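You operate a simulated robot arm through the tools that you are given. There is no shell and no other tool. Be economical: measure what you need, move in short steps, check, and stop when the job is done.

You are at the controls of a simulated two-armed robot. One attempt, no reset.

Task
Take the yellow cloth on the number 5 bench and put it away on the shelf under the number 2 bench. Carry the twin wooden cradle with both arms and set it on the number 6 bench. Turn the batch dial to 2. Take the yellow spacer board and put it on the number 7 bench. Any order will do.

Only the result counts: the job must be done as asked and must still hold three seconds after the hand-in. Knocking over, shifting, dropping, spilling or breaking anything else fails it. Flat cloth is picked up by pressing the open fingertips on it (5 to 10 N) and closing them slowly along it; thin cloth reads only 2 to 8 mm in the jaws.

Robot
Two 7-joint arms with fingered hands on one trunk, on a base that drives. Base frame: it is fixed to the floor where the robot stands at the start and does not move with it; the origin is under the middle of the robot, x ahead of it, y to its left, z up; the surface under the hand at the start is at about z = 800. Units: mm, degrees, N and s.
The left shoulder is at the start at [60, 138, 747], the right one opposite. With the tool pointing down near the work surface each hand reaches from about 100 to 900 mm from the robot's upright axis, wherever it stands, measured 20 degrees to its own side. Places, roughly: batch dial [-1400, 3100, 700]; number 6 bench [1000, -2300, 800]; number 7 bench [4700, 1500, 800]; shelf under the number 2 bench [1400, 3100, 200]; twin wooden cradle (26x15x5 cm) [-1700, -1200, 500]; yellow cloth (9x6x4 cm) [600, -100, 800]; yellow spacer board [4750, -1250, 750]. Payload 4 kg a hand.
The TCP of each hand is the grasp point between the finger pads, 36 mm short of the fingertips. In the tool frame z runs along the fingers and y along their closing line. The gripper opens to 120 mm. The gripper's body begins 42 mm behind the TCP. The gripper is a hand of 5 fingers: y runs from the thumb to the fingers, the wrist lies at [-15, -109, -200] in the tool frame, and closing takes about 1.5 s.
Orientation is that of the tool frame in the base frame, as a unit quaternion [w, x, y, z]. With the fingers straight down and the wrist toward the robot, the tool's x, y and z point along [0, 1, 0], [1, 0, 0] and [0, 0, -1] of the base frame.

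Tools
- The arms move only by the tool play_rows. It takes "left_moves", "right_moves" or both (then of equal length, played together; a hand with none holds still); each is a list of rows, each a list of 7 numbers: the shift along the tool's x, y, z in mm, then the turn, a rotation vector about the tool's x, y, z in degrees, then the opening in per cent of the stroke, from 0 (shut) to 100 (fully open). In form: [[dx, dy, dz, wx, wy, wz, gripper], ...]. A call has 1 to 20 rows; each row shifts and turns the commanded pose from where the row before left it, along the tool's axes as they then stand. A row lasts 0.2 s, in which the tool goes at most 50 mm and 8.6 degrees; a call with a longer step from one row to the next is refused whole, and so is a gripper value outside its range. Where a pose cannot be reached the arm comes as near as it can. A force on the tool above 40 N (or 10 N above the force at the start of the call, whichever is more), or a blocked arm, ends the call early, and 0.2 s more pass. The fingers move at their own pace (about 153 mm/s each) and stop on an object; they squeeze with about 23 N. The grip force told is the motor's: it shows also when the fingers shut on nothing. Time passes only in rows, and 0.2 s behind the last, so rows that do not move let the fingers close. The reply holds the time, the measured pose of the TCP, the force on the tool along the base axes, the opening and the grip force, in the units named above and with some noise, with the torque about the TCP (base axes, N m) and any sound that the robot's microphone picked up, and new pictures: "pictures" is both (left out), scene, wrist or none (wrist: the cameras of the hands that moved).
- Cameras (640 x 400 px; columns grow to the right, rows downward): "scene" is now at [56.7, -2.9, 1386.1]; the picture's right is [-0.03, -1.00, 0.00], its down [-0.62, 0.02, -0.79] and it looks along [0.79, -0.03, -0.62] (base axes); focal length 277 px, centre (320, 200). "left" rides on the left gripper at [-69, -79, -131] in its tool frame; the picture's right is [-0.78, -0.29, 0.55], its down [0.55, -0.73, 0.40] and it looks along [0.29, 0.61, 0.74] (tool axes); focal length 222 px, centre (320, 200). "right" rides on the right gripper at [69, -79, -131] in its tool frame; the picture's right is [-0.78, 0.29, -0.55], its down [-0.55, -0.73, 0.40] and it looks along [-0.29, 0.61, 0.74] (tool axes); focal length 222 px, centre (320, 200). There is no depth. A picture from a camera that has moved, and an enlarged one, comes with that camera's place and axes in the base frame and with its lens.
- move_column(by): slides the trunk up (or, below 0, down) by that many mm; the arms and the scene camera ride with it, the base frame stays. It gives what a move gives, with no picture.
- base_move(legs): drives the robot by 1 to 6 legs, each [ahead, left, turn to the left] in mm, mm and degrees, along the robot's own axes; the way and the turn of a leg run together, so that a leg with both is an arc; at most 1500 mm and 180 degrees a leg. The arms and the cameras ride along, it lands a little off, and it stops where it bumps. It gives what a move gives, and a new picture of the scene camera.
- hand_shape(shape, hand): the hand has 5 fingers and takes this shape, open, in about a second: jaw (thumb against the fingers, like two jaws); tri (thumb and two fingers); tip (a fingertip pinch); poke (one finger out to press); point (the index stretched); flat (the hand flat); cup (the hand cupped); fist (a fist). The gripper value then closes the fingers along that shape, each until it touches; the sizes above hold for jaw. It gives what a move gives, with no picture.
- turn_head(pan, tilt): turns the head with the scene camera to pan (to the left, within 86 degrees either way) and tilt (down, from -29 to 69), counted from straight ahead of the robot. It gives what a move gives, and a new picture of the scene camera.
- zoom(camera, box): a new picture of the part [left, top, right, bottom] of that camera's present view, enlarged. No time passes.
- close_job(): hands the job in; it is judged then, once.

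Go step by step. Nothing tells you exact positions but the pictures and the camera data: compare them with the known pose of the tool, close in by small moves and look again before you grip or let go. The budget is 165 turns and 260 pictures, counting those below and the enlarged ones. Unless the task says otherwise, let go and move clear before handing in, and close with one line.

The tools are called as a command line: name --argument value ..., lists and objects as JSON in quotes. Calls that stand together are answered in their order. play_rows: Moves the arms, as the interface text tells. Its arguments: {"type":"object","properties":{"left_moves":{"type":"array","items":{"type":"array","items":{"type":"number"}}},"right_moves":{"type":"array","items":{"type":"array","items":{"type":"number"}}},"pictures":{"type":"string","enum":["both","scene","wrist","none"]}},"required":[]} The other tools are called the same way: move_column (by) slides the trunk up or down; hand_shape (shape, hand) gives the hand a shape; base_move (legs) drives the base; turn_head (pan, tilt) turns the head that bears the scene camera; zoom (camera, box) takes an enlarged picture of a part of a camera's view; close_job () hands the job in.

At the start:

```text
t: 0.0
left_tool_pos: [657.4, 159.6, 1035.8]
left_tool_rot: [0.0, 0.707, 0.707, 0.0]
left_ft_force: [-0.1, -0.2, 0.3]
left_ft_torque: [0.02, 0.01, -0.02]
left_grip_width: 119.7
left_grip_force: 0.2
left_shape: jaw
right_tool_pos: [489.0, -308.0, 1040.7]
right_tool_rot: [-0.001, 0.707, 0.707, -0.001]
right_ft_force: [0.2, -0.3, -0.3]
right_ft_torque: [0.01, 0.0, 0.01]
right_grip_width: 119.6
right_grip_force: 0.0
right_shape: jaw
trunk travel left (down, up): [-325.0, 265.0]
robot x, y, heading: [-0.5, -1.6, 0.0]
head pan, tilt: [-1.8, 38.0]
```

scene: 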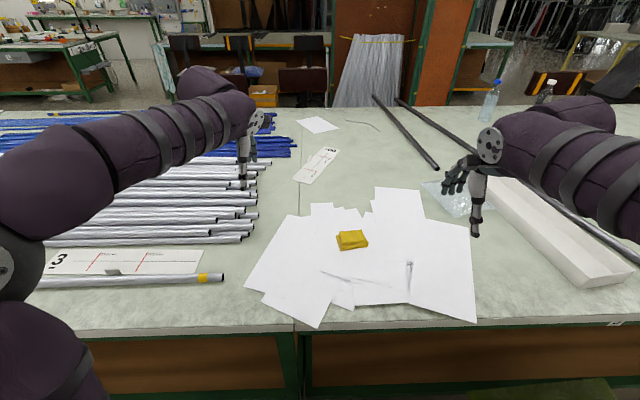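
right: 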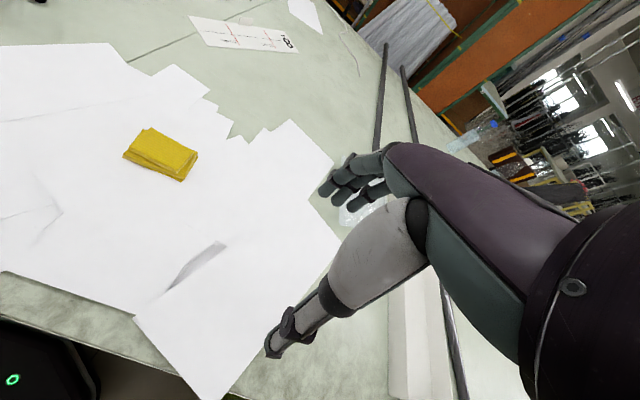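
left: 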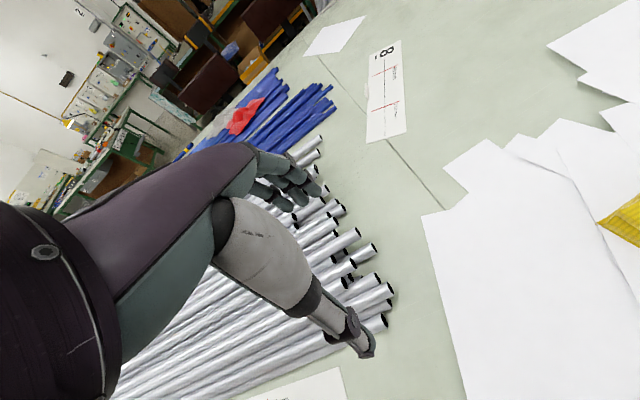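

The yellow cloth lies at about [594, -113, 820] with its long side roughly along y. I'll bring the right hand over it and look closer.

play_rows --right_moves '[[40, 20, 0, 0, 0, 0, 100], [40, 20, 0, 0, 0, 0, 100], [40, 20, 0, 0, 0, 0, 100], [40, 20, 0, 0, 0, 0, 100], [35, 25, 20, 0, 0, 0, 100], [0, 0, 40, 0, 0, 0, 100], [0, 0, 40, 0, 0, 0, 100]]'

zoom --camera "scene" --box '[270, 180, 430, 280]'

```text
t: 1.6
left_tool_pos: [655.9, 159.4, 1037.1]
left_tool_rot: [0.0, 0.707, 0.707, 0.0]
left_ft_force: [1.0, -1.0, 0.4]
left_ft_torque: [0.01, -0.02, -0.01]
left_grip_width: 119.9
left_grip_force: 0.1
left_shape: jaw
right_tool_pos: [593.4, -111.4, 940.9]
right_tool_rot: [-0.001, 0.707, 0.708, 0.0]
right_ft_force: [-0.4, 1.2, -1.4]
right_ft_torque: [-0.02, -0.01, 0.0]
right_grip_width: 119.7
right_grip_force: 0.1
right_shape: jaw
trunk travel left (down, up): [-325.0, 265.0]
robot x, y, heading: [-2.3, 0.8, -0.0]
head pan, tilt: [-1.8, 38.0]
camera scene: at [56.8, -2.9, 1386.2], right [-0.03, -1.0, 0.0], down [-0.62, 0.02, -0.79], along [0.79, -0.02, -0.62], focal length 277 px, centre (320, 200)
camera right: at [513.1, -41.5, 1072.9], right [0.29, -0.79, 0.55], down [-0.73, -0.55, -0.4], along [0.61, -0.29, -0.74], focal length 222 px, centre (320, 200)
```

scene: 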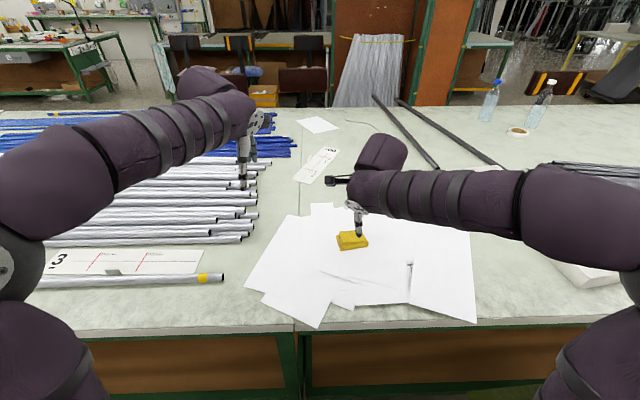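
right: 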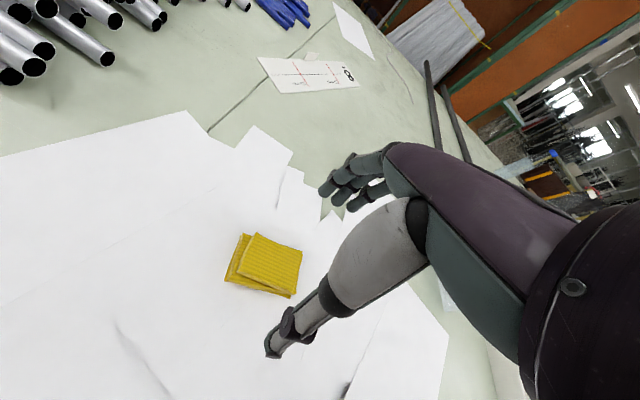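

```text
4.00 times, centred on (350, 230) of scene
camera zoom: at [56.8, -2.9, 1386.2], right [-0.03, -1.0, 0.0], down [-0.62, 0.02, -0.79], along [0.79, -0.02, -0.62], focal length 1109 px, centre (200, 80)
```

zoom: 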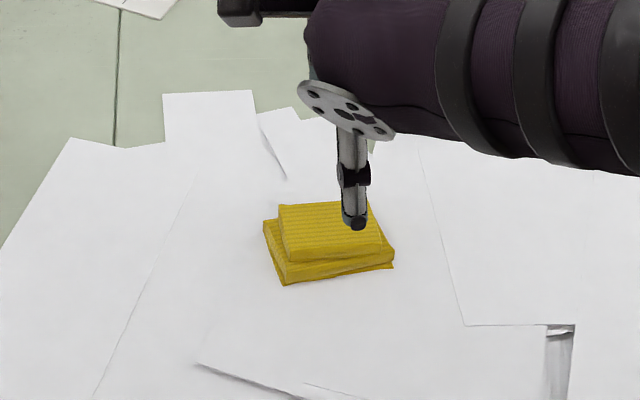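

The cloth is centred near [604, -109], turned about 10° counter-clockwise. I turn the right hand to match and go down around it, keeping the fingertips just clear of the paper.

play_rows --right_moves '[[3, 10, 0, 0, 0, -5, 100], [0, 0, 0, 0, 0, -5, 100], [0, 0, 30, 0, 0, 0, 100], [0, 0, 30, 0, 0, 0, 100], [0, 0, 20, 0, 0, 0, 100], [0, 0, 10, 0, 0, 0, 100]]'

zoom --camera "scene" --box '[270, 180, 430, 280]'

```text
t: 3.0
left_tool_pos: [658.0, 159.6, 1038.1]
left_tool_rot: [0.0, 0.707, 0.707, 0.0]
left_ft_force: [-0.1, 0.2, -0.4]
left_ft_torque: [0.03, 0.02, -0.01]
left_grip_width: 119.6
left_grip_force: 0.0
left_shape: jaw
right_tool_pos: [605.2, -109.5, 849.5]
right_tool_rot: [-0.001, 0.643, 0.766, 0.0]
right_ft_force: [0.1, -0.5, 0.0]
right_ft_torque: [-0.01, 0.01, 0.0]
right_grip_width: 119.5
right_grip_force: 0.0
right_shape: jaw
trunk travel left (down, up): [-325.0, 265.0]
robot x, y, heading: [4.2, -0.9, -0.1]
head pan, tilt: [-1.8, 38.0]
camera scene: at [56.9, -2.8, 1386.1], right [-0.03, -1.0, 0.0], down [-0.62, 0.02, -0.79], along [0.79, -0.03, -0.62], focal length 277 px, centre (320, 200)
camera right: at [513.9, -55.0, 981.8], right [0.42, -0.72, 0.55], down [-0.63, -0.67, -0.4], along [0.65, -0.17, -0.74], focal length 222 px, centre (320, 200)
```

scene: 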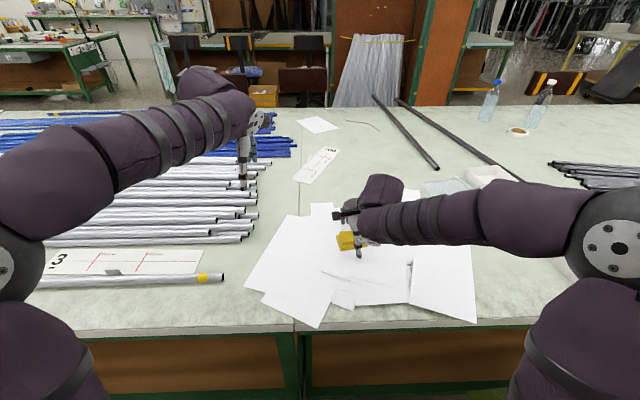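
right: 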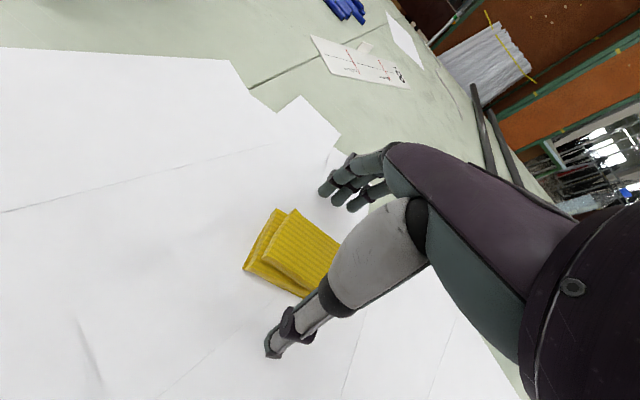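

```text
4.00 times, centred on (350, 230) of scene
camera zoom: at [56.9, -2.8, 1386.1], right [-0.03, -1.0, 0.0], down [-0.62, 0.02, -0.79], along [0.79, -0.03, -0.62], focal length 1109 px, centre (200, 80)
```

zoom: 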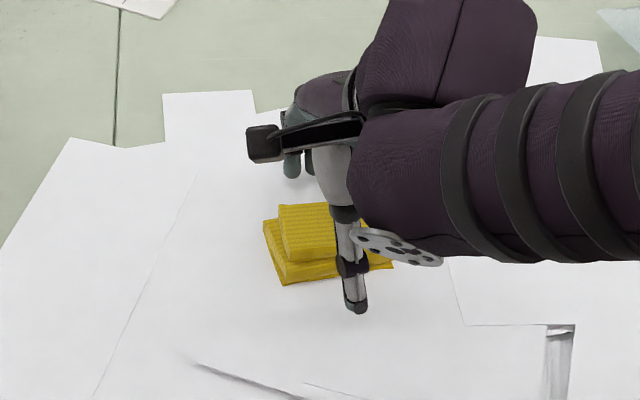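

The fingers straddle the cloth. I lower a few millimetres and close.

play_rows --right_moves '[[0, 0, 6, 0, 0, 0, 100], [0, 0, 0, 0, 0, 0, 70], [0, 0, 0, 0, 0, 0, 45], [0, 0, 0, 0, 0, 0, 30], [0, 0, 0, 0, 0, 0, 15], [0, 0, 0, 0, 0, 0, 0], [0, 0, 0, 0, 0, 0, 0], [0, 0, 0, 0, 0, 0, 0], [0, 0, 0, 0, 0, 0, 0]]'

zoom --camera "scene" --box '[270, 180, 430, 280]'

```text
t: 5.0
left_tool_pos: [657.2, 158.8, 1037.5]
left_tool_rot: [0.001, 0.708, 0.707, 0.001]
left_ft_force: [-0.2, 0.6, 0.1]
left_ft_torque: [-0.01, 0.03, -0.03]
left_grip_width: 119.4
left_grip_force: 0.0
left_shape: jaw
right_tool_pos: [604.3, -109.6, 844.5]
right_tool_rot: [-0.001, 0.643, 0.766, 0.001]
right_ft_force: [0.1, 0.1, 0.1]
right_ft_torque: [-0.01, -0.03, 0.04]
right_grip_width: 53.5
right_grip_force: 23.3
right_shape: jaw
trunk travel left (down, up): [-325.0, 265.0]
robot x, y, heading: [1.2, -1.9, -0.0]
head pan, tilt: [-1.8, 38.0]
camera scene: at [56.7, -2.8, 1386.1], right [-0.03, -1.0, 0.0], down [-0.62, 0.02, -0.79], along [0.79, -0.03, -0.62], focal length 277 px, centre (320, 200)
camera right: at [514.2, -55.5, 975.1], right [0.42, -0.72, 0.55], down [-0.63, -0.67, -0.4], along [0.65, -0.18, -0.74], focal length 222 px, centre (320, 200)
```

scene: 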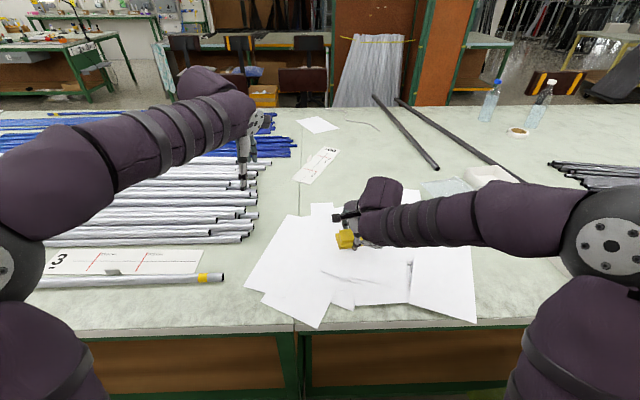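
right: 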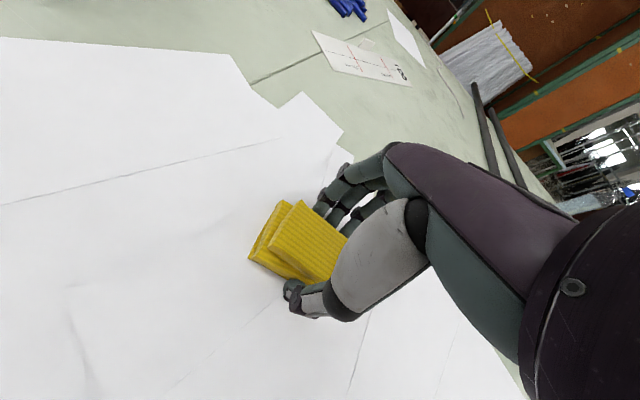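

```text
4.00 times, centred on (350, 230) of scene
camera zoom: at [56.7, -2.8, 1386.1], right [-0.03, -1.0, 0.0], down [-0.62, 0.02, -0.79], along [0.79, -0.03, -0.62], focal length 1109 px, centre (200, 80)
```

zoom: 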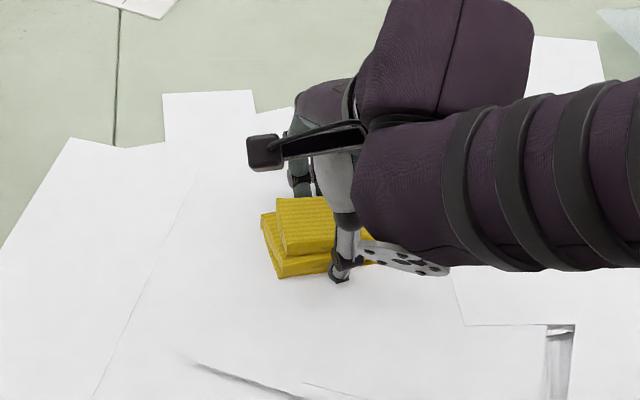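

Gripped at 53 mm. I lift it straight up.

play_rows --right_moves '[[0, 0, -20, 0, 0, 0, 0], [0, 0, -40, 0, 0, 0, 0], [0, 0, -45, 0, 0, 0, 0], [0, 0, -45, 0, 0, 0, 0], [0, 0, -45, 0, 0, 0, 0], [0, 0, 0, 0, 0, 0, 0]]'

```text
t: 6.4
left_tool_pos: [657.6, 159.4, 1037.0]
left_tool_rot: [0.0, 0.707, 0.707, 0.0]
left_ft_force: [-0.4, -0.1, 0.9]
left_ft_torque: [-0.01, -0.01, 0.0]
left_grip_width: 119.7
left_grip_force: 0.0
left_shape: jaw
right_tool_pos: [606.3, -107.8, 1040.3]
right_tool_rot: [0.0, 0.642, 0.766, 0.0]
right_ft_force: [0.7, 0.8, -0.3]
right_ft_torque: [0.0, 0.0, -0.01]
right_grip_width: 53.5
right_grip_force: 23.1
right_shape: jaw
trunk travel left (down, up): [-325.0, 265.0]
robot x, y, heading: [-5.5, 0.7, -0.3]
head pan, tilt: [-1.8, 38.0]
camera scene: at [56.7, -2.8, 1386.1], right [-0.03, -1.0, 0.0], down [-0.62, 0.02, -0.79], along [0.79, -0.03, -0.62], focal length 277 px, centre (320, 200)
camera right: at [515.1, -54.9, 1171.7], right [0.42, -0.72, 0.55], down [-0.63, -0.67, -0.4], along [0.65, -0.17, -0.74], focal length 222 px, centre (320, 200)
```

scene: 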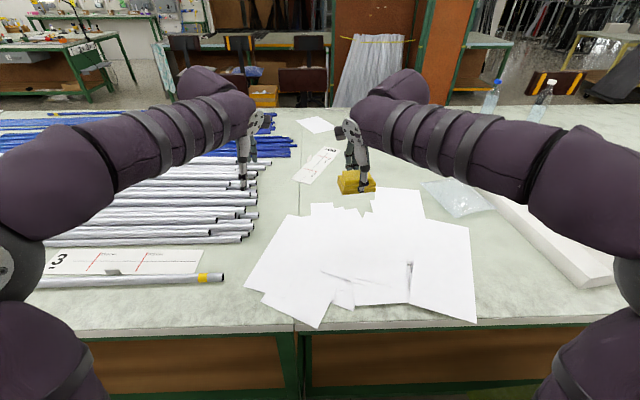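
right: 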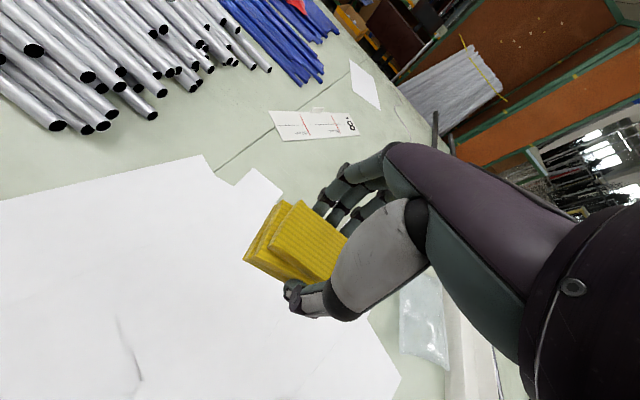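

The cloth is held. I pull both hands in closer, then look left and right for a way.

play_rows --right_moves '[[-8, -45, 0, 0, 0, 4, 0], [-8, -45, 0, 0, 0, 4, 0], [-8, -45, 0, 0, 0, 2, 0], [-8, -45, 0, 0, 0, 0, 0], [-8, -40, 0, 0, 0, 0, 0]]' --left_moves '[[0, -48, 0, 0, 0, 0, 100], [0, -48, 0, 0, 0, 0, 100], [0, -48, 0, 0, 0, 0, 100], [0, -48, 0, 0, 0, 0, 100], [0, -48, 0, 0, 0, 0, 100]]' --pictures "none"

turn_head --pan 85 --tilt 25

turn_head --pan -85 --tilt 25

turn_head --pan 42 --tilt 20

```text
t: 7.6
left_tool_pos: [415.3, 160.2, 1038.8]
left_tool_rot: [0.001, 0.707, 0.707, 0.001]
left_ft_force: [0.5, -0.7, 0.0]
left_ft_torque: [0.01, -0.01, 0.02]
left_grip_width: 119.7
left_grip_force: 0.1
left_shape: jaw
right_tool_pos: [385.3, -163.5, 1039.2]
right_tool_rot: [0.0, 0.707, 0.707, 0.0]
right_ft_force: [0.0, -0.3, 0.6]
right_ft_torque: [0.05, -0.03, 0.03]
right_grip_width: 53.6
right_grip_force: 23.0
right_shape: jaw
trunk travel left (down, up): [-325.0, 265.0]
robot x, y, heading: [2.7, -0.3, -0.1]
head pan, tilt: [-1.8, 38.0]
```

```text
t: 9.2
left_tool_pos: [416.1, 160.5, 1037.8]
left_tool_rot: [-0.001, 0.707, 0.708, 0.0]
left_ft_force: [0.5, -0.3, -0.1]
left_ft_torque: [-0.02, 0.0, -0.02]
left_grip_width: 120.0
left_grip_force: 0.0
left_shape: jaw
right_tool_pos: [385.8, -163.8, 1038.7]
right_tool_rot: [0.0, 0.707, 0.707, 0.0]
right_ft_force: [0.5, -0.1, -0.9]
right_ft_torque: [-0.03, 0.01, -0.03]
right_grip_width: 53.3
right_grip_force: 22.8
right_shape: jaw
trunk travel left (down, up): [-325.0, 265.0]
robot x, y, heading: [-1.5, 0.5, 0.1]
head pan, tilt: [85.0, 25.0]
camera scene: at [-21.6, 91.7, 1406.5], right [1.0, -0.09, 0.0], down [-0.04, -0.42, -0.91], along [0.08, 0.9, -0.42], focal length 277 px, centre (320, 200)
```

scene: 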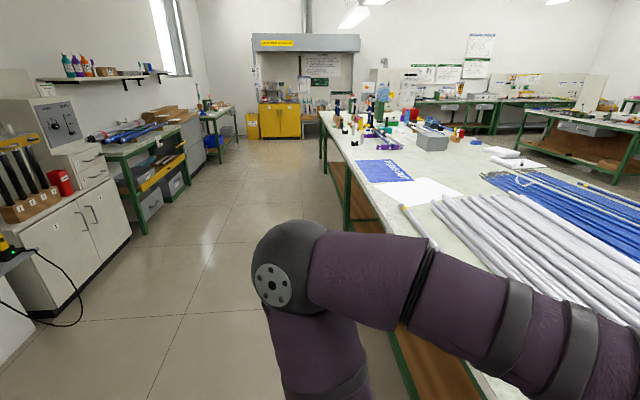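

```text
t: 11.8
left_tool_pos: [417.4, 159.8, 1037.9]
left_tool_rot: [0.0, 0.707, 0.707, 0.0]
left_ft_force: [0.7, 1.1, 0.2]
left_ft_torque: [-0.03, -0.04, 0.01]
left_grip_width: 119.7
left_grip_force: 0.1
left_shape: jaw
right_tool_pos: [386.4, -164.0, 1039.2]
right_tool_rot: [0.001, 0.707, 0.707, 0.0]
right_ft_force: [0.5, -0.1, -1.4]
right_ft_torque: [-0.01, -0.01, -0.01]
right_grip_width: 53.4
right_grip_force: 23.2
right_shape: jaw
trunk travel left (down, up): [-325.0, 265.0]
robot x, y, heading: [-1.2, -2.4, -0.0]
head pan, tilt: [-85.0, 25.0]
camera scene: at [-21.6, -91.9, 1406.5], right [-1.0, -0.09, 0.0], down [-0.04, 0.42, -0.91], along [0.08, -0.9, -0.42], focal length 277 px, centre (320, 200)
```

scene: 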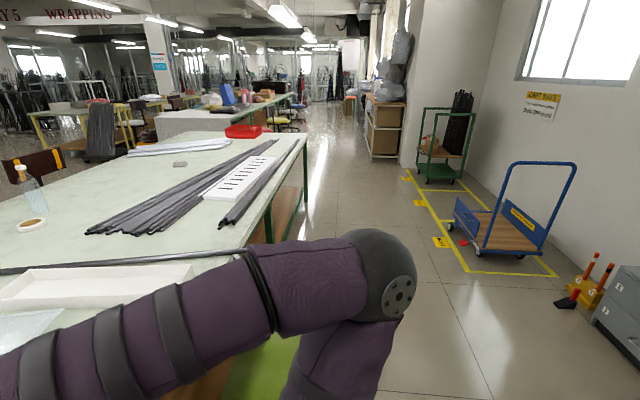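

```text
t: 13.9
left_tool_pos: [416.6, 159.8, 1037.7]
left_tool_rot: [0.0, 0.707, 0.707, 0.0]
left_ft_force: [-0.3, -0.6, 0.3]
left_ft_torque: [-0.02, 0.03, 0.02]
left_grip_width: 119.5
left_grip_force: 0.0
left_shape: jaw
right_tool_pos: [386.2, -163.1, 1038.1]
right_tool_rot: [0.0, 0.707, 0.707, 0.001]
right_ft_force: [0.3, -0.6, -1.4]
right_ft_torque: [-0.01, -0.02, -0.01]
right_grip_width: 53.3
right_grip_force: 23.1
right_shape: jaw
trunk travel left (down, up): [-325.0, 265.0]
robot x, y, heading: [0.2, -0.7, -0.4]
head pan, tilt: [42.0, 20.0]
camera scene: at [39.6, 62.2, 1414.6], right [0.67, -0.74, 0.0], down [-0.25, -0.23, -0.94], along [0.7, 0.63, -0.34], focal length 277 px, centre (320, 200)
```

scene: 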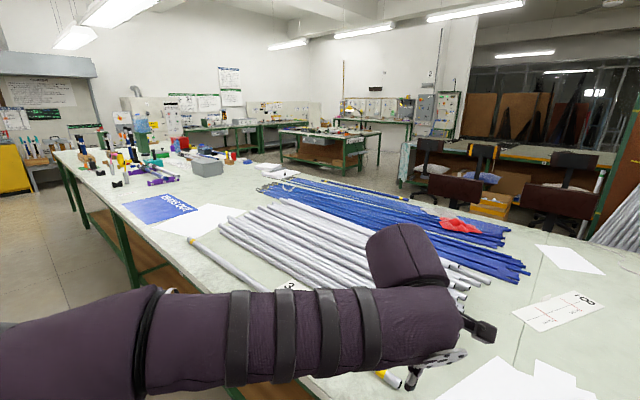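

The cloth stays held. I look for bench numbers and the passages.

zoom --camera "scene" --box '[40, 60, 360, 260]'

zoom --camera "scene" --box '[240, 60, 560, 260]'

turn_head --pan 0 --tilt 10

turn_head --pan -42 --tilt 15

```text
2.00 times, centred on (200, 160) of scene
camera zoom: at [39.6, 62.2, 1414.6], right [0.67, -0.74, 0.0], down [-0.25, -0.23, -0.94], along [0.7, 0.63, -0.34], focal length 555 px, centre (560, 280)
```

zoom: 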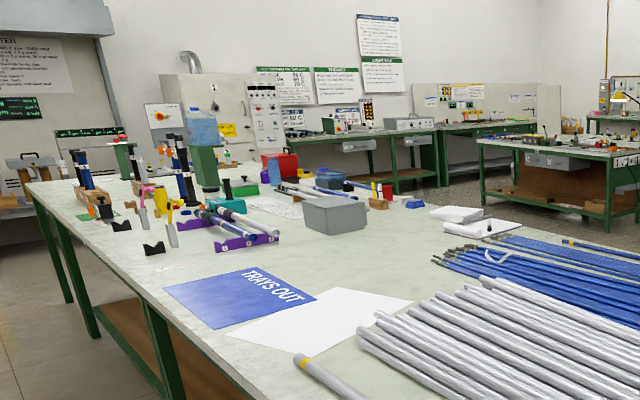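

```text
2.00 times, centred on (400, 160) of scene
camera zoom: at [39.6, 62.2, 1414.6], right [0.67, -0.74, 0.0], down [-0.25, -0.23, -0.94], along [0.7, 0.63, -0.34], focal length 555 px, centre (160, 280)
```

zoom: 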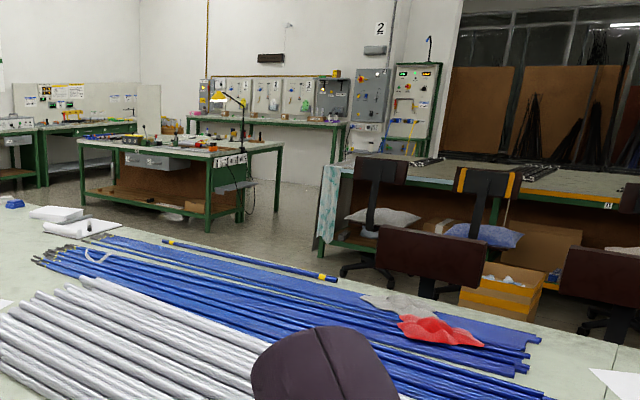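

```text
t: 15.0
left_tool_pos: [416.3, 159.7, 1037.9]
left_tool_rot: [0.0, 0.707, 0.707, 0.001]
left_ft_force: [1.0, 0.2, 0.0]
left_ft_torque: [-0.02, 0.02, 0.01]
left_grip_width: 119.8
left_grip_force: 0.1
left_shape: jaw
right_tool_pos: [386.2, -163.4, 1038.4]
right_tool_rot: [0.0, 0.707, 0.707, 0.0]
right_ft_force: [-0.4, 0.6, -1.3]
right_ft_torque: [-0.03, -0.03, -0.02]
right_grip_width: 53.4
right_grip_force: 23.3
right_shape: jaw
trunk travel left (down, up): [-325.0, 265.0]
robot x, y, heading: [-0.5, 2.4, -0.1]
head pan, tilt: [0.0, 10.0]
camera scene: at [63.3, 0.0, 1430.8], right [0.0, -1.0, 0.0], down [-0.17, 0.0, -0.98], along [0.98, 0.0, -0.17], focal length 277 px, centre (320, 200)
```

scene: 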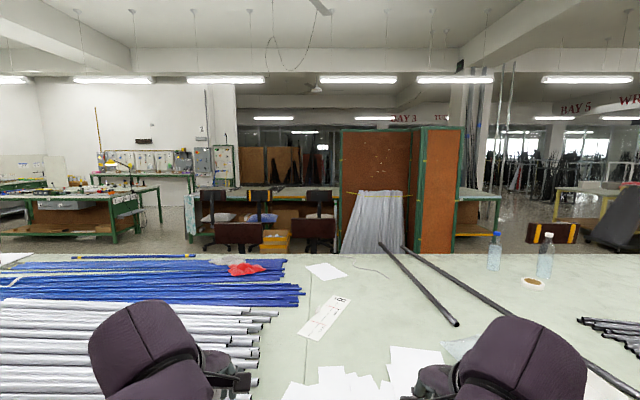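

```text
t: 16.1
left_tool_pos: [417.2, 159.8, 1038.2]
left_tool_rot: [-0.001, 0.707, 0.707, 0.0]
left_ft_force: [0.1, -0.2, 0.3]
left_ft_torque: [0.01, -0.01, 0.02]
left_grip_width: 119.7
left_grip_force: 0.2
left_shape: jaw
right_tool_pos: [386.5, -164.0, 1039.0]
right_tool_rot: [0.0, 0.708, 0.707, 0.001]
right_ft_force: [0.4, 0.6, 0.4]
right_ft_torque: [-0.01, -0.01, 0.0]
right_grip_width: 53.3
right_grip_force: 23.2
right_shape: jaw
trunk travel left (down, up): [-325.0, 265.0]
robot x, y, heading: [-2.8, 3.3, 0.3]
head pan, tilt: [-42.0, 15.0]
camera scene: at [39.8, -62.6, 1422.7], right [-0.67, -0.74, 0.0], down [-0.19, 0.17, -0.97], along [0.72, -0.65, -0.26], focal length 277 px, centre (320, 200)
```

scene: 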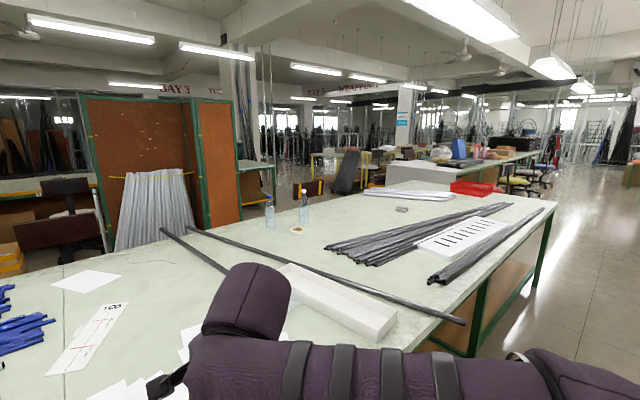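

The long bench runs along y from about -2950 to 5000 (x 380..1750). I back off a bit, turn left and drive up the aisle, looking at the dial and the number 2 bench.

base_move --legs '[[-350, 0, 0], [0, 0, 90]]'

turn_head --pan 60 --tilt 25

turn_head --pan 0 --tilt 25

```text
t: 22.2
left_tool_pos: [-511.2, 413.2, 1038.2]
left_tool_rot: [-0.001, -0.009, 1.0, 0.001]
left_ft_force: [0.2, 0.0, 0.1]
left_ft_torque: [0.0, -0.03, 0.01]
left_grip_width: 120.0
left_grip_force: 0.0
left_shape: jaw
right_tool_pos: [-189.7, 388.7, 1038.2]
right_tool_rot: [0.0, -0.009, 1.0, 0.001]
right_ft_force: [-0.1, 0.4, -0.3]
right_ft_torque: [-0.02, -0.02, -0.03]
right_grip_width: 53.6
right_grip_force: 23.1
right_shape: jaw
trunk travel left (down, up): [-325.0, 265.0]
robot x, y, heading: [-346.9, -2.1, 91.2]
head pan, tilt: [-42.0, 15.0]
camera scene: at [-283.0, 40.7, 1422.7], right [0.75, -0.66, 0.0], down [-0.17, -0.2, -0.97], along [0.63, 0.73, -0.26], focal length 277 px, centre (320, 200)
```

scene: 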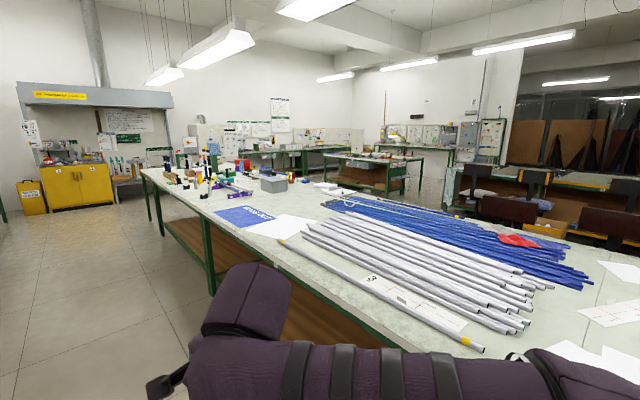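

```text
t: 23.9
left_tool_pos: [-512.2, 413.6, 1038.7]
left_tool_rot: [-0.001, -0.009, 1.0, 0.001]
left_ft_force: [0.7, 0.1, -0.3]
left_ft_torque: [0.02, -0.01, -0.02]
left_grip_width: 119.7
left_grip_force: 0.1
left_shape: jaw
right_tool_pos: [-188.9, 388.7, 1038.6]
right_tool_rot: [-0.001, -0.009, 1.0, 0.001]
right_ft_force: [-0.5, 0.1, 0.2]
right_ft_torque: [-0.01, 0.0, -0.02]
right_grip_width: 53.3
right_grip_force: 22.8
right_shape: jaw
trunk travel left (down, up): [-325.0, 265.0]
robot x, y, heading: [-345.4, -0.7, 91.0]
head pan, tilt: [60.0, 25.0]
camera scene: at [-424.9, 15.0, 1406.5], right [0.49, 0.87, 0.0], down [0.37, -0.21, -0.91], along [-0.79, 0.44, -0.42], focal length 277 px, centre (320, 200)
```

scene: 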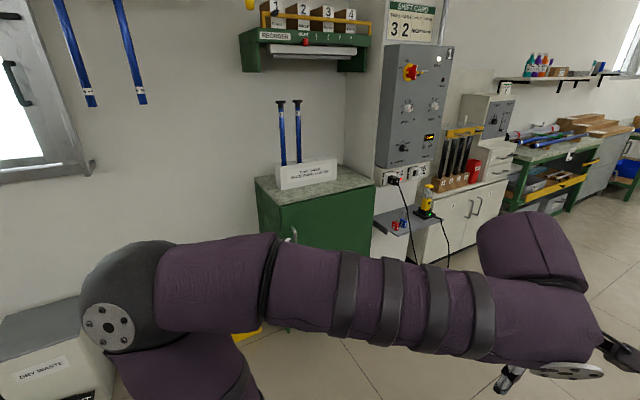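

```text
t: 25.2
left_tool_pos: [-512.0, 413.2, 1039.4]
left_tool_rot: [0.0, -0.007, 1.0, 0.0]
left_ft_force: [0.0, 0.3, -0.4]
left_ft_torque: [-0.03, 0.01, -0.03]
left_grip_width: 120.0
left_grip_force: 0.0
left_shape: jaw
right_tool_pos: [-188.4, 389.6, 1040.0]
right_tool_rot: [0.0, -0.009, 1.0, 0.0]
right_ft_force: [-0.9, 0.2, -0.2]
right_ft_torque: [0.01, 0.0, 0.0]
right_grip_width: 53.5
right_grip_force: 23.0
right_shape: jaw
trunk travel left (down, up): [-325.0, 265.0]
robot x, y, heading: [-344.3, 2.1, 90.9]
head pan, tilt: [0.0, 25.0]
camera scene: at [-346.0, 62.3, 1406.5], right [1.0, 0.02, 0.0], down [0.01, -0.42, -0.91], along [-0.02, 0.91, -0.42], focal length 277 px, centre (320, 200)
```

scene: 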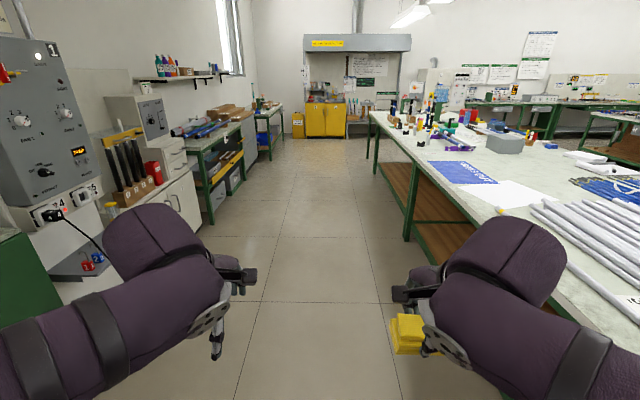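

The aisle is clear. I drive up it in front of number 2 bench's level and look both ways.

base_move --legs '[[1300, 0, 0], [1300, 0, 0]]'

turn_head --pan 65 --tilt 30

turn_head --pan -65 --tilt 35

```text
t: 38.1
left_tool_pos: [-607.1, 3040.4, 1040.0]
left_tool_rot: [0.0, -0.025, 1.0, 0.0]
left_ft_force: [0.0, -0.6, -0.5]
left_ft_torque: [-0.01, 0.01, -0.01]
left_grip_width: 119.7
left_grip_force: 0.0
left_shape: jaw
right_tool_pos: [-282.6, 3025.8, 1039.3]
right_tool_rot: [0.0, -0.024, 1.0, -0.001]
right_ft_force: [-0.5, 0.2, -0.6]
right_ft_torque: [-0.02, 0.02, 0.02]
right_grip_width: 53.3
right_grip_force: 23.0
right_shape: jaw
trunk travel left (down, up): [-325.0, 265.0]
robot x, y, heading: [-425.6, 2630.5, 92.4]
head pan, tilt: [0.0, 25.0]
camera scene: at [-429.4, 2694.2, 1406.5], right [1.0, 0.05, 0.0], down [0.02, -0.42, -0.91], along [-0.04, 0.91, -0.42], focal length 277 px, centre (320, 200)
```

scene: 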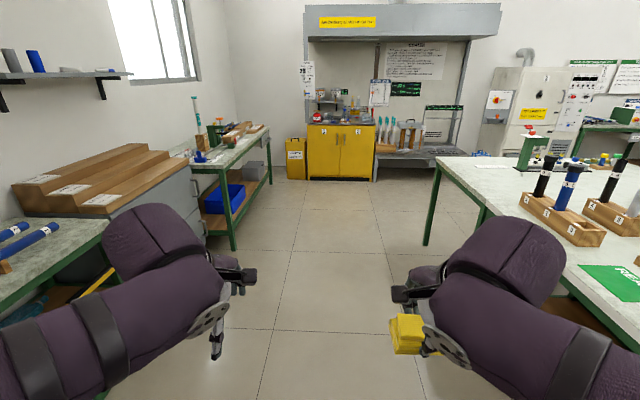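

```text
t: 39.4
left_tool_pos: [-607.1, 3039.7, 1040.0]
left_tool_rot: [0.001, -0.024, 1.0, 0.0]
left_ft_force: [0.1, 1.0, 0.5]
left_ft_torque: [0.01, -0.03, 0.0]
left_grip_width: 120.0
left_grip_force: 0.1
left_shape: jaw
right_tool_pos: [-283.3, 3026.6, 1038.7]
right_tool_rot: [0.0, -0.025, 1.0, 0.001]
right_ft_force: [0.8, 0.7, -0.2]
right_ft_torque: [-0.01, -0.01, 0.0]
right_grip_width: 53.2
right_grip_force: 23.4
right_shape: jaw
trunk travel left (down, up): [-325.0, 265.0]
robot x, y, heading: [-422.9, 2632.5, 92.6]
head pan, tilt: [65.0, 30.0]
camera scene: at [-508.6, 2636.3, 1398.5], right [0.38, 0.93, 0.0], down [0.46, -0.19, -0.87], along [-0.8, 0.33, -0.5], focal length 277 px, centre (320, 200)
```

scene: 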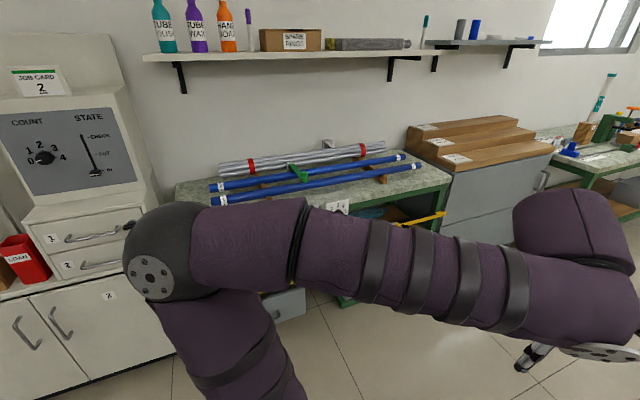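

```text
t: 41.5
left_tool_pos: [-606.4, 3040.7, 1037.3]
left_tool_rot: [0.0, -0.025, 1.0, 0.0]
left_ft_force: [0.1, -0.6, 0.7]
left_ft_torque: [0.01, 0.02, -0.01]
left_grip_width: 119.8
left_grip_force: 0.1
left_shape: jaw
right_tool_pos: [-282.2, 3025.8, 1039.1]
right_tool_rot: [0.0, -0.024, 1.0, 0.001]
right_ft_force: [-1.2, 1.0, 0.1]
right_ft_torque: [0.0, -0.02, -0.01]
right_grip_width: 53.3
right_grip_force: 23.1
right_shape: jaw
trunk travel left (down, up): [-325.0, 265.0]
robot x, y, heading: [-426.5, 2629.8, 92.9]
head pan, tilt: [-65.0, 35.0]
camera scene: at [-347.0, 2643.2, 1390.7], right [0.47, -0.88, 0.0], down [-0.51, -0.27, -0.82], along [0.72, 0.38, -0.57], focal length 277 px, centre (320, 200)
```

scene: 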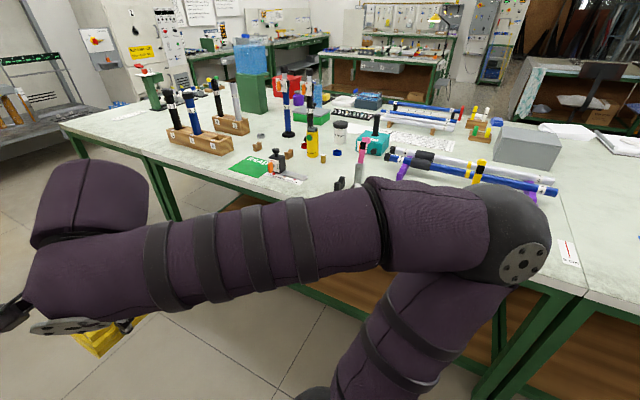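

I check the underside of the number 2 bench here, then go round to its far side.

zoom --camera "scene" --box '[140, 180, 460, 380]'

base_move --legs '[[1500, 0, 0], [1300, 0, 0]]'

turn_head --pan -85 --tilt 25

```text
2.00 times, centred on (300, 280) of scene
camera zoom: at [-347.0, 2643.2, 1390.7], right [0.47, -0.88, 0.0], down [-0.51, -0.27, -0.82], along [0.72, 0.38, -0.57], focal length 555 px, centre (360, 40)
```

zoom: 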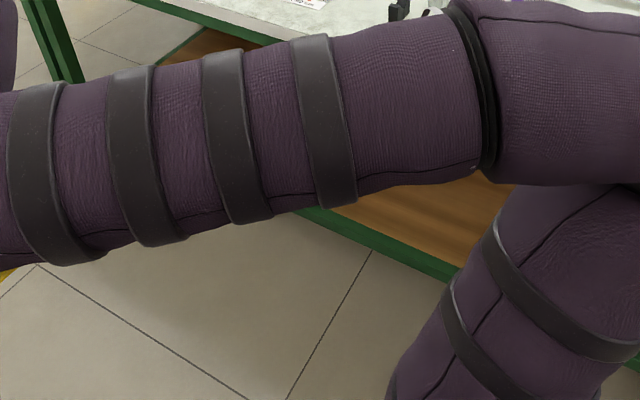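

```text
t: 54.9
left_tool_pos: [-631.7, 5811.2, 1039.1]
left_tool_rot: [0.0, -0.009, 1.0, -0.001]
left_ft_force: [-0.2, 0.2, -0.5]
left_ft_torque: [-0.01, 0.0, -0.01]
left_grip_width: 120.0
left_grip_force: 0.0
left_shape: jaw
right_tool_pos: [-309.4, 5787.4, 1038.2]
right_tool_rot: [0.0, -0.01, 1.0, -0.001]
right_ft_force: [-0.3, -0.4, -0.9]
right_ft_torque: [-0.01, -0.02, 0.0]
right_grip_width: 53.6
right_grip_force: 22.9
right_shape: jaw
trunk travel left (down, up): [-325.0, 265.0]
robot x, y, heading: [-462.2, 5400.6, 91.0]
head pan, tilt: [-65.0, 35.0]
camera scene: at [-384.8, 5406.8, 1390.7], right [0.44, -0.9, 0.0], down [-0.52, -0.25, -0.82], along [0.74, 0.36, -0.57], focal length 277 px, centre (320, 200)
```

scene: 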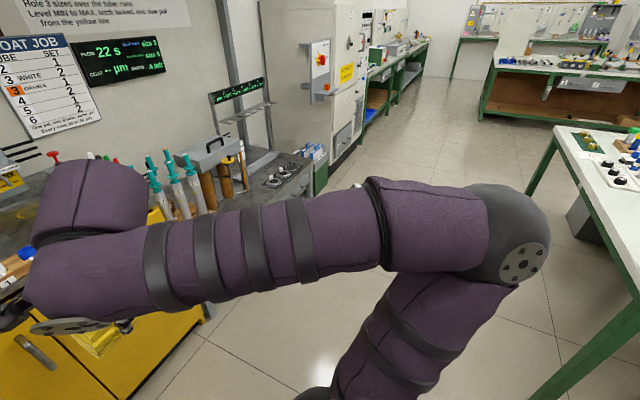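

```text
t: 55.8
left_tool_pos: [-631.8, 5811.8, 1038.9]
left_tool_rot: [0.0, -0.008, 1.0, 0.0]
left_ft_force: [-0.3, 0.1, -0.3]
left_ft_torque: [0.0, -0.02, 0.03]
left_grip_width: 120.0
left_grip_force: 0.0
left_shape: jaw
right_tool_pos: [-308.2, 5789.3, 1039.0]
right_tool_rot: [0.0, -0.009, 1.0, 0.0]
right_ft_force: [0.9, 0.1, -0.7]
right_ft_torque: [-0.02, -0.04, 0.0]
right_grip_width: 53.5
right_grip_force: 23.2
right_shape: jaw
trunk travel left (down, up): [-325.0, 265.0]
robot x, y, heading: [-462.7, 5400.0, 91.0]
head pan, tilt: [-85.0, 25.0]
camera scene: at [-372.3, 5377.8, 1406.4], right [0.11, -0.99, 0.0], down [-0.42, -0.04, -0.91], along [0.9, 0.1, -0.42], focal length 277 px, centre (320, 200)
```

scene: 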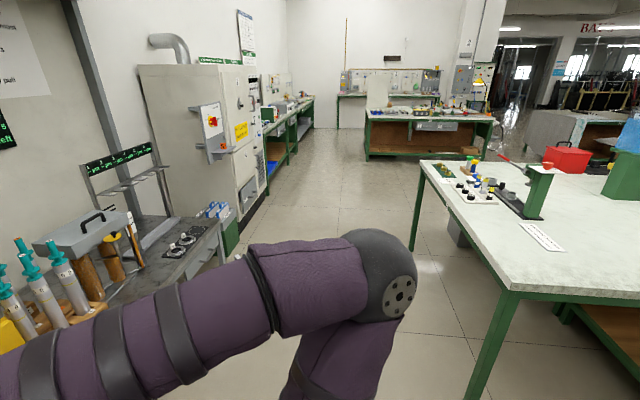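

Passage is clear. I go round the end of the bench and face its far side.

base_move --legs '[[80, -1400, 0], [0, -1450, 0], [0, 0, 90]]'

turn_head --pan 50 --tilt 30

```text
t: 73.4
left_tool_pos: [1970.7, 5381.6, 1038.9]
left_tool_rot: [0.001, 0.742, -0.67, 0.0]
left_ft_force: [0.7, -0.4, -0.5]
left_ft_torque: [0.01, 0.0, -0.01]
left_grip_width: 119.8
left_grip_force: 0.1
left_shape: jaw
right_tool_pos: [1967.6, 5705.4, 1038.8]
right_tool_rot: [-0.001, 0.742, -0.67, 0.0]
right_ft_force: [0.4, -0.6, -0.1]
right_ft_torque: [0.0, -0.01, 0.02]
right_grip_width: 53.2
right_grip_force: 22.8
right_shape: jaw
trunk travel left (down, up): [-325.0, 265.0]
robot x, y, heading: [2370.8, 5580.4, -174.1]
head pan, tilt: [-85.0, 25.0]
camera scene: at [2380.9, 5676.4, 1406.5], right [0.98, 0.19, 0.0], down [0.08, -0.42, -0.91], along [-0.17, 0.89, -0.42], focal length 277 px, centre (320, 200)
```

scene: 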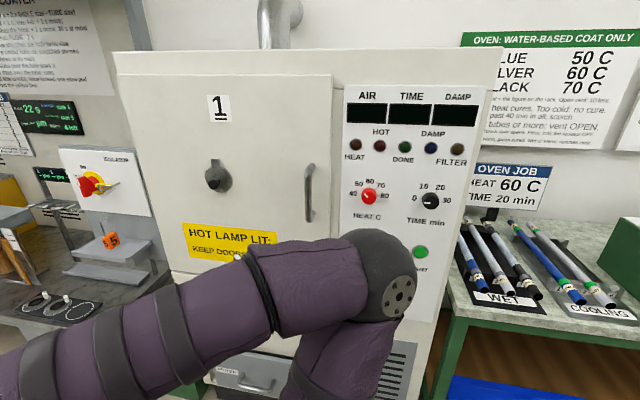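

```text
t: 75.5
left_tool_pos: [1969.7, 5381.4, 1037.8]
left_tool_rot: [0.0, 0.742, -0.67, 0.001]
left_ft_force: [0.0, -0.7, 0.3]
left_ft_torque: [0.01, -0.01, 0.01]
left_grip_width: 120.0
left_grip_force: 0.1
left_shape: jaw
right_tool_pos: [1967.5, 5705.8, 1038.7]
right_tool_rot: [0.0, 0.742, -0.67, 0.0]
right_ft_force: [-1.4, 0.0, -1.1]
right_ft_torque: [-0.03, 0.0, -0.01]
right_grip_width: 53.3
right_grip_force: 23.1
right_shape: jaw
trunk travel left (down, up): [-325.0, 265.0]
robot x, y, heading: [2370.7, 5581.6, -174.3]
head pan, tilt: [50.0, 30.0]
camera scene: at [2347.3, 5511.2, 1398.5], right [-0.83, 0.56, 0.0], down [0.28, 0.41, -0.87], along [-0.49, -0.72, -0.5], focal length 277 px, centre (320, 200)
```

scene: 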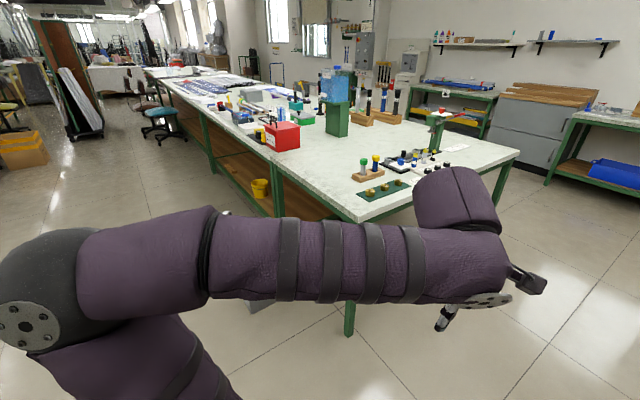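

base_move --legs '[[0, 0, -6], [0, 1250, 0], [0, 1230, 0]]'

turn_head --pan 0 --tilt 50

```text
t: 81.4
left_tool_pos: [1940.8, 4373.6, 1038.7]
left_tool_rot: [0.0, -0.671, 0.742, 0.001]
left_ft_force: [-0.1, 0.1, -1.1]
left_ft_torque: [-0.04, -0.03, -0.02]
left_grip_width: 120.0
left_grip_force: 0.1
left_shape: jaw
right_tool_pos: [2003.3, 4693.0, 1038.9]
right_tool_rot: [0.0, -0.671, 0.741, 0.0]
right_ft_force: [0.1, 0.6, -0.1]
right_ft_torque: [-0.01, 0.01, 0.02]
right_grip_width: 53.4
right_grip_force: 22.5
right_shape: jaw
trunk travel left (down, up): [-325.0, 265.0]
robot x, y, heading: [2369.9, 4494.2, 174.2]
head pan, tilt: [50.0, 30.0]
stopped in leg 2: the robot was blocked; the commanded pose is now the measured one
camera scene: at [2337.0, 4425.3, 1398.5], right [-0.7, 0.72, 0.0], down [0.36, 0.35, -0.87], along [-0.62, -0.6, -0.5], focal length 277 px, centre (320, 200)
```

scene: 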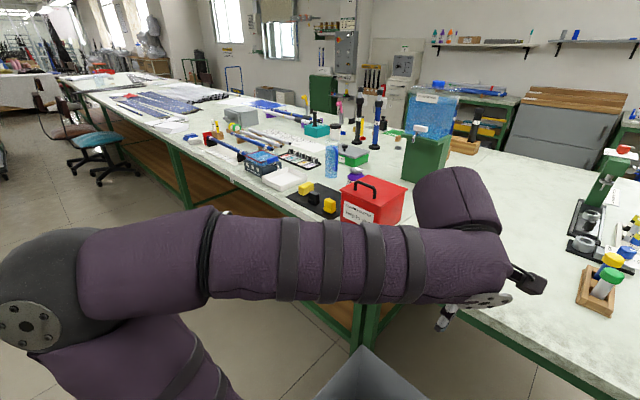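

```text
t: 82.6
left_tool_pos: [1941.5, 4373.6, 1039.2]
left_tool_rot: [0.0, -0.671, 0.741, 0.001]
left_ft_force: [-0.1, -0.3, -0.1]
left_ft_torque: [0.01, 0.01, -0.03]
left_grip_width: 120.1
left_grip_force: 0.1
left_shape: jaw
right_tool_pos: [2003.8, 4692.7, 1038.9]
right_tool_rot: [0.0, -0.671, 0.742, 0.0]
right_ft_force: [0.1, 0.4, 0.4]
right_ft_torque: [0.02, 0.02, -0.03]
right_grip_width: 53.4
right_grip_force: 22.9
right_shape: jaw
trunk travel left (down, up): [-325.0, 265.0]
robot x, y, heading: [2374.0, 4491.3, 174.1]
head pan, tilt: [0.0, 50.0]
camera scene: at [2325.2, 4495.7, 1369.0], right [0.1, 0.99, 0.0], down [0.76, -0.08, -0.64], along [-0.64, 0.06, -0.77], focal length 277 px, centre (320, 200)
```

scene: 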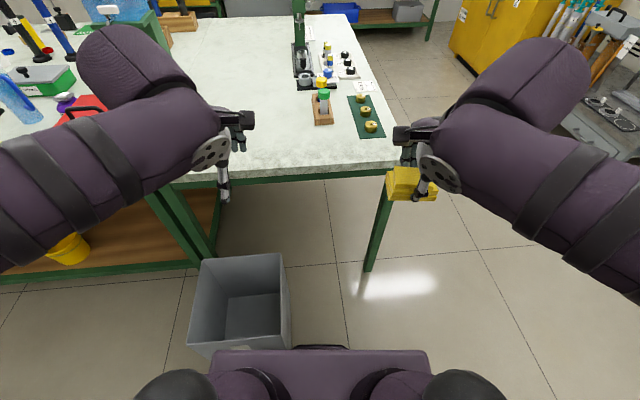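

A grey bin on the floor blocked me (it seems not moved). I back away and pass it.

base_move --legs '[[-250, 0, 6], [0, 1350, 0]]'

turn_head --pan 0 --tilt 40

```text
t: 90.8
left_tool_pos: [2269.2, 2939.4, 1038.2]
left_tool_rot: [0.0, 0.73, -0.683, 0.0]
left_ft_force: [-0.5, 0.0, 0.1]
left_ft_torque: [-0.02, 0.01, -0.04]
left_grip_width: 119.8
left_grip_force: 0.0
left_shape: jaw
right_tool_pos: [2276.4, 3264.5, 1038.2]
right_tool_rot: [0.001, 0.73, -0.683, 0.0]
right_ft_force: [-1.3, 0.6, 0.4]
right_ft_torque: [0.0, 0.02, 0.02]
right_grip_width: 53.6
right_grip_force: 22.6
right_shape: jaw
trunk travel left (down, up): [-325.0, 265.0]
robot x, y, heading: [2672.5, 3125.3, -176.2]
head pan, tilt: [0.0, 50.0]
camera scene: at [2627.1, 3123.0, 1369.0], right [-0.07, 1.0, 0.0], down [0.76, 0.05, -0.64], along [-0.64, -0.04, -0.77], focal length 277 px, centre (320, 200)
```

scene: 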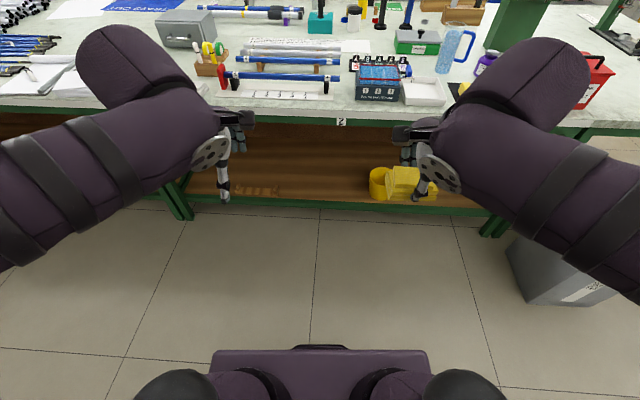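

```text
t: 91.5
left_tool_pos: [2269.7, 2938.7, 1038.4]
left_tool_rot: [0.0, 0.73, -0.683, 0.0]
left_ft_force: [-0.1, -0.8, -0.7]
left_ft_torque: [0.01, -0.03, 0.01]
left_grip_width: 119.9
left_grip_force: 0.1
left_shape: jaw
right_tool_pos: [2276.3, 3263.2, 1039.1]
right_tool_rot: [0.0, 0.73, -0.683, -0.001]
right_ft_force: [-0.3, -0.1, 0.3]
right_ft_torque: [0.01, -0.02, 0.01]
right_grip_width: 53.2
right_grip_force: 23.1
right_shape: jaw
trunk travel left (down, up): [-325.0, 265.0]
robot x, y, heading: [2672.7, 3126.7, -176.2]
head pan, tilt: [0.0, 40.0]
camera scene: at [2619.1, 3122.5, 1383.1], right [-0.07, 1.0, 0.0], down [0.64, 0.04, -0.77], along [-0.76, -0.05, -0.64], focal length 277 px, centre (320, 200)
```

scene: 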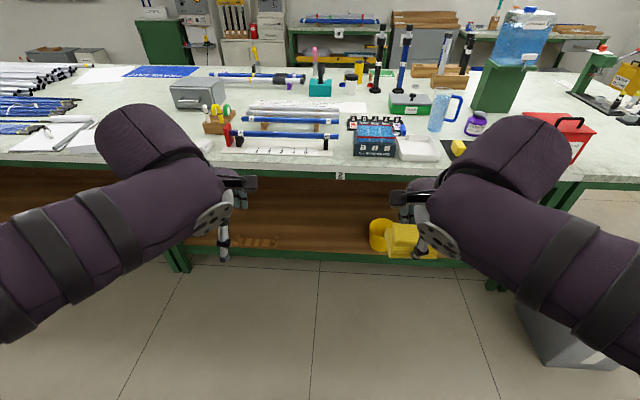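

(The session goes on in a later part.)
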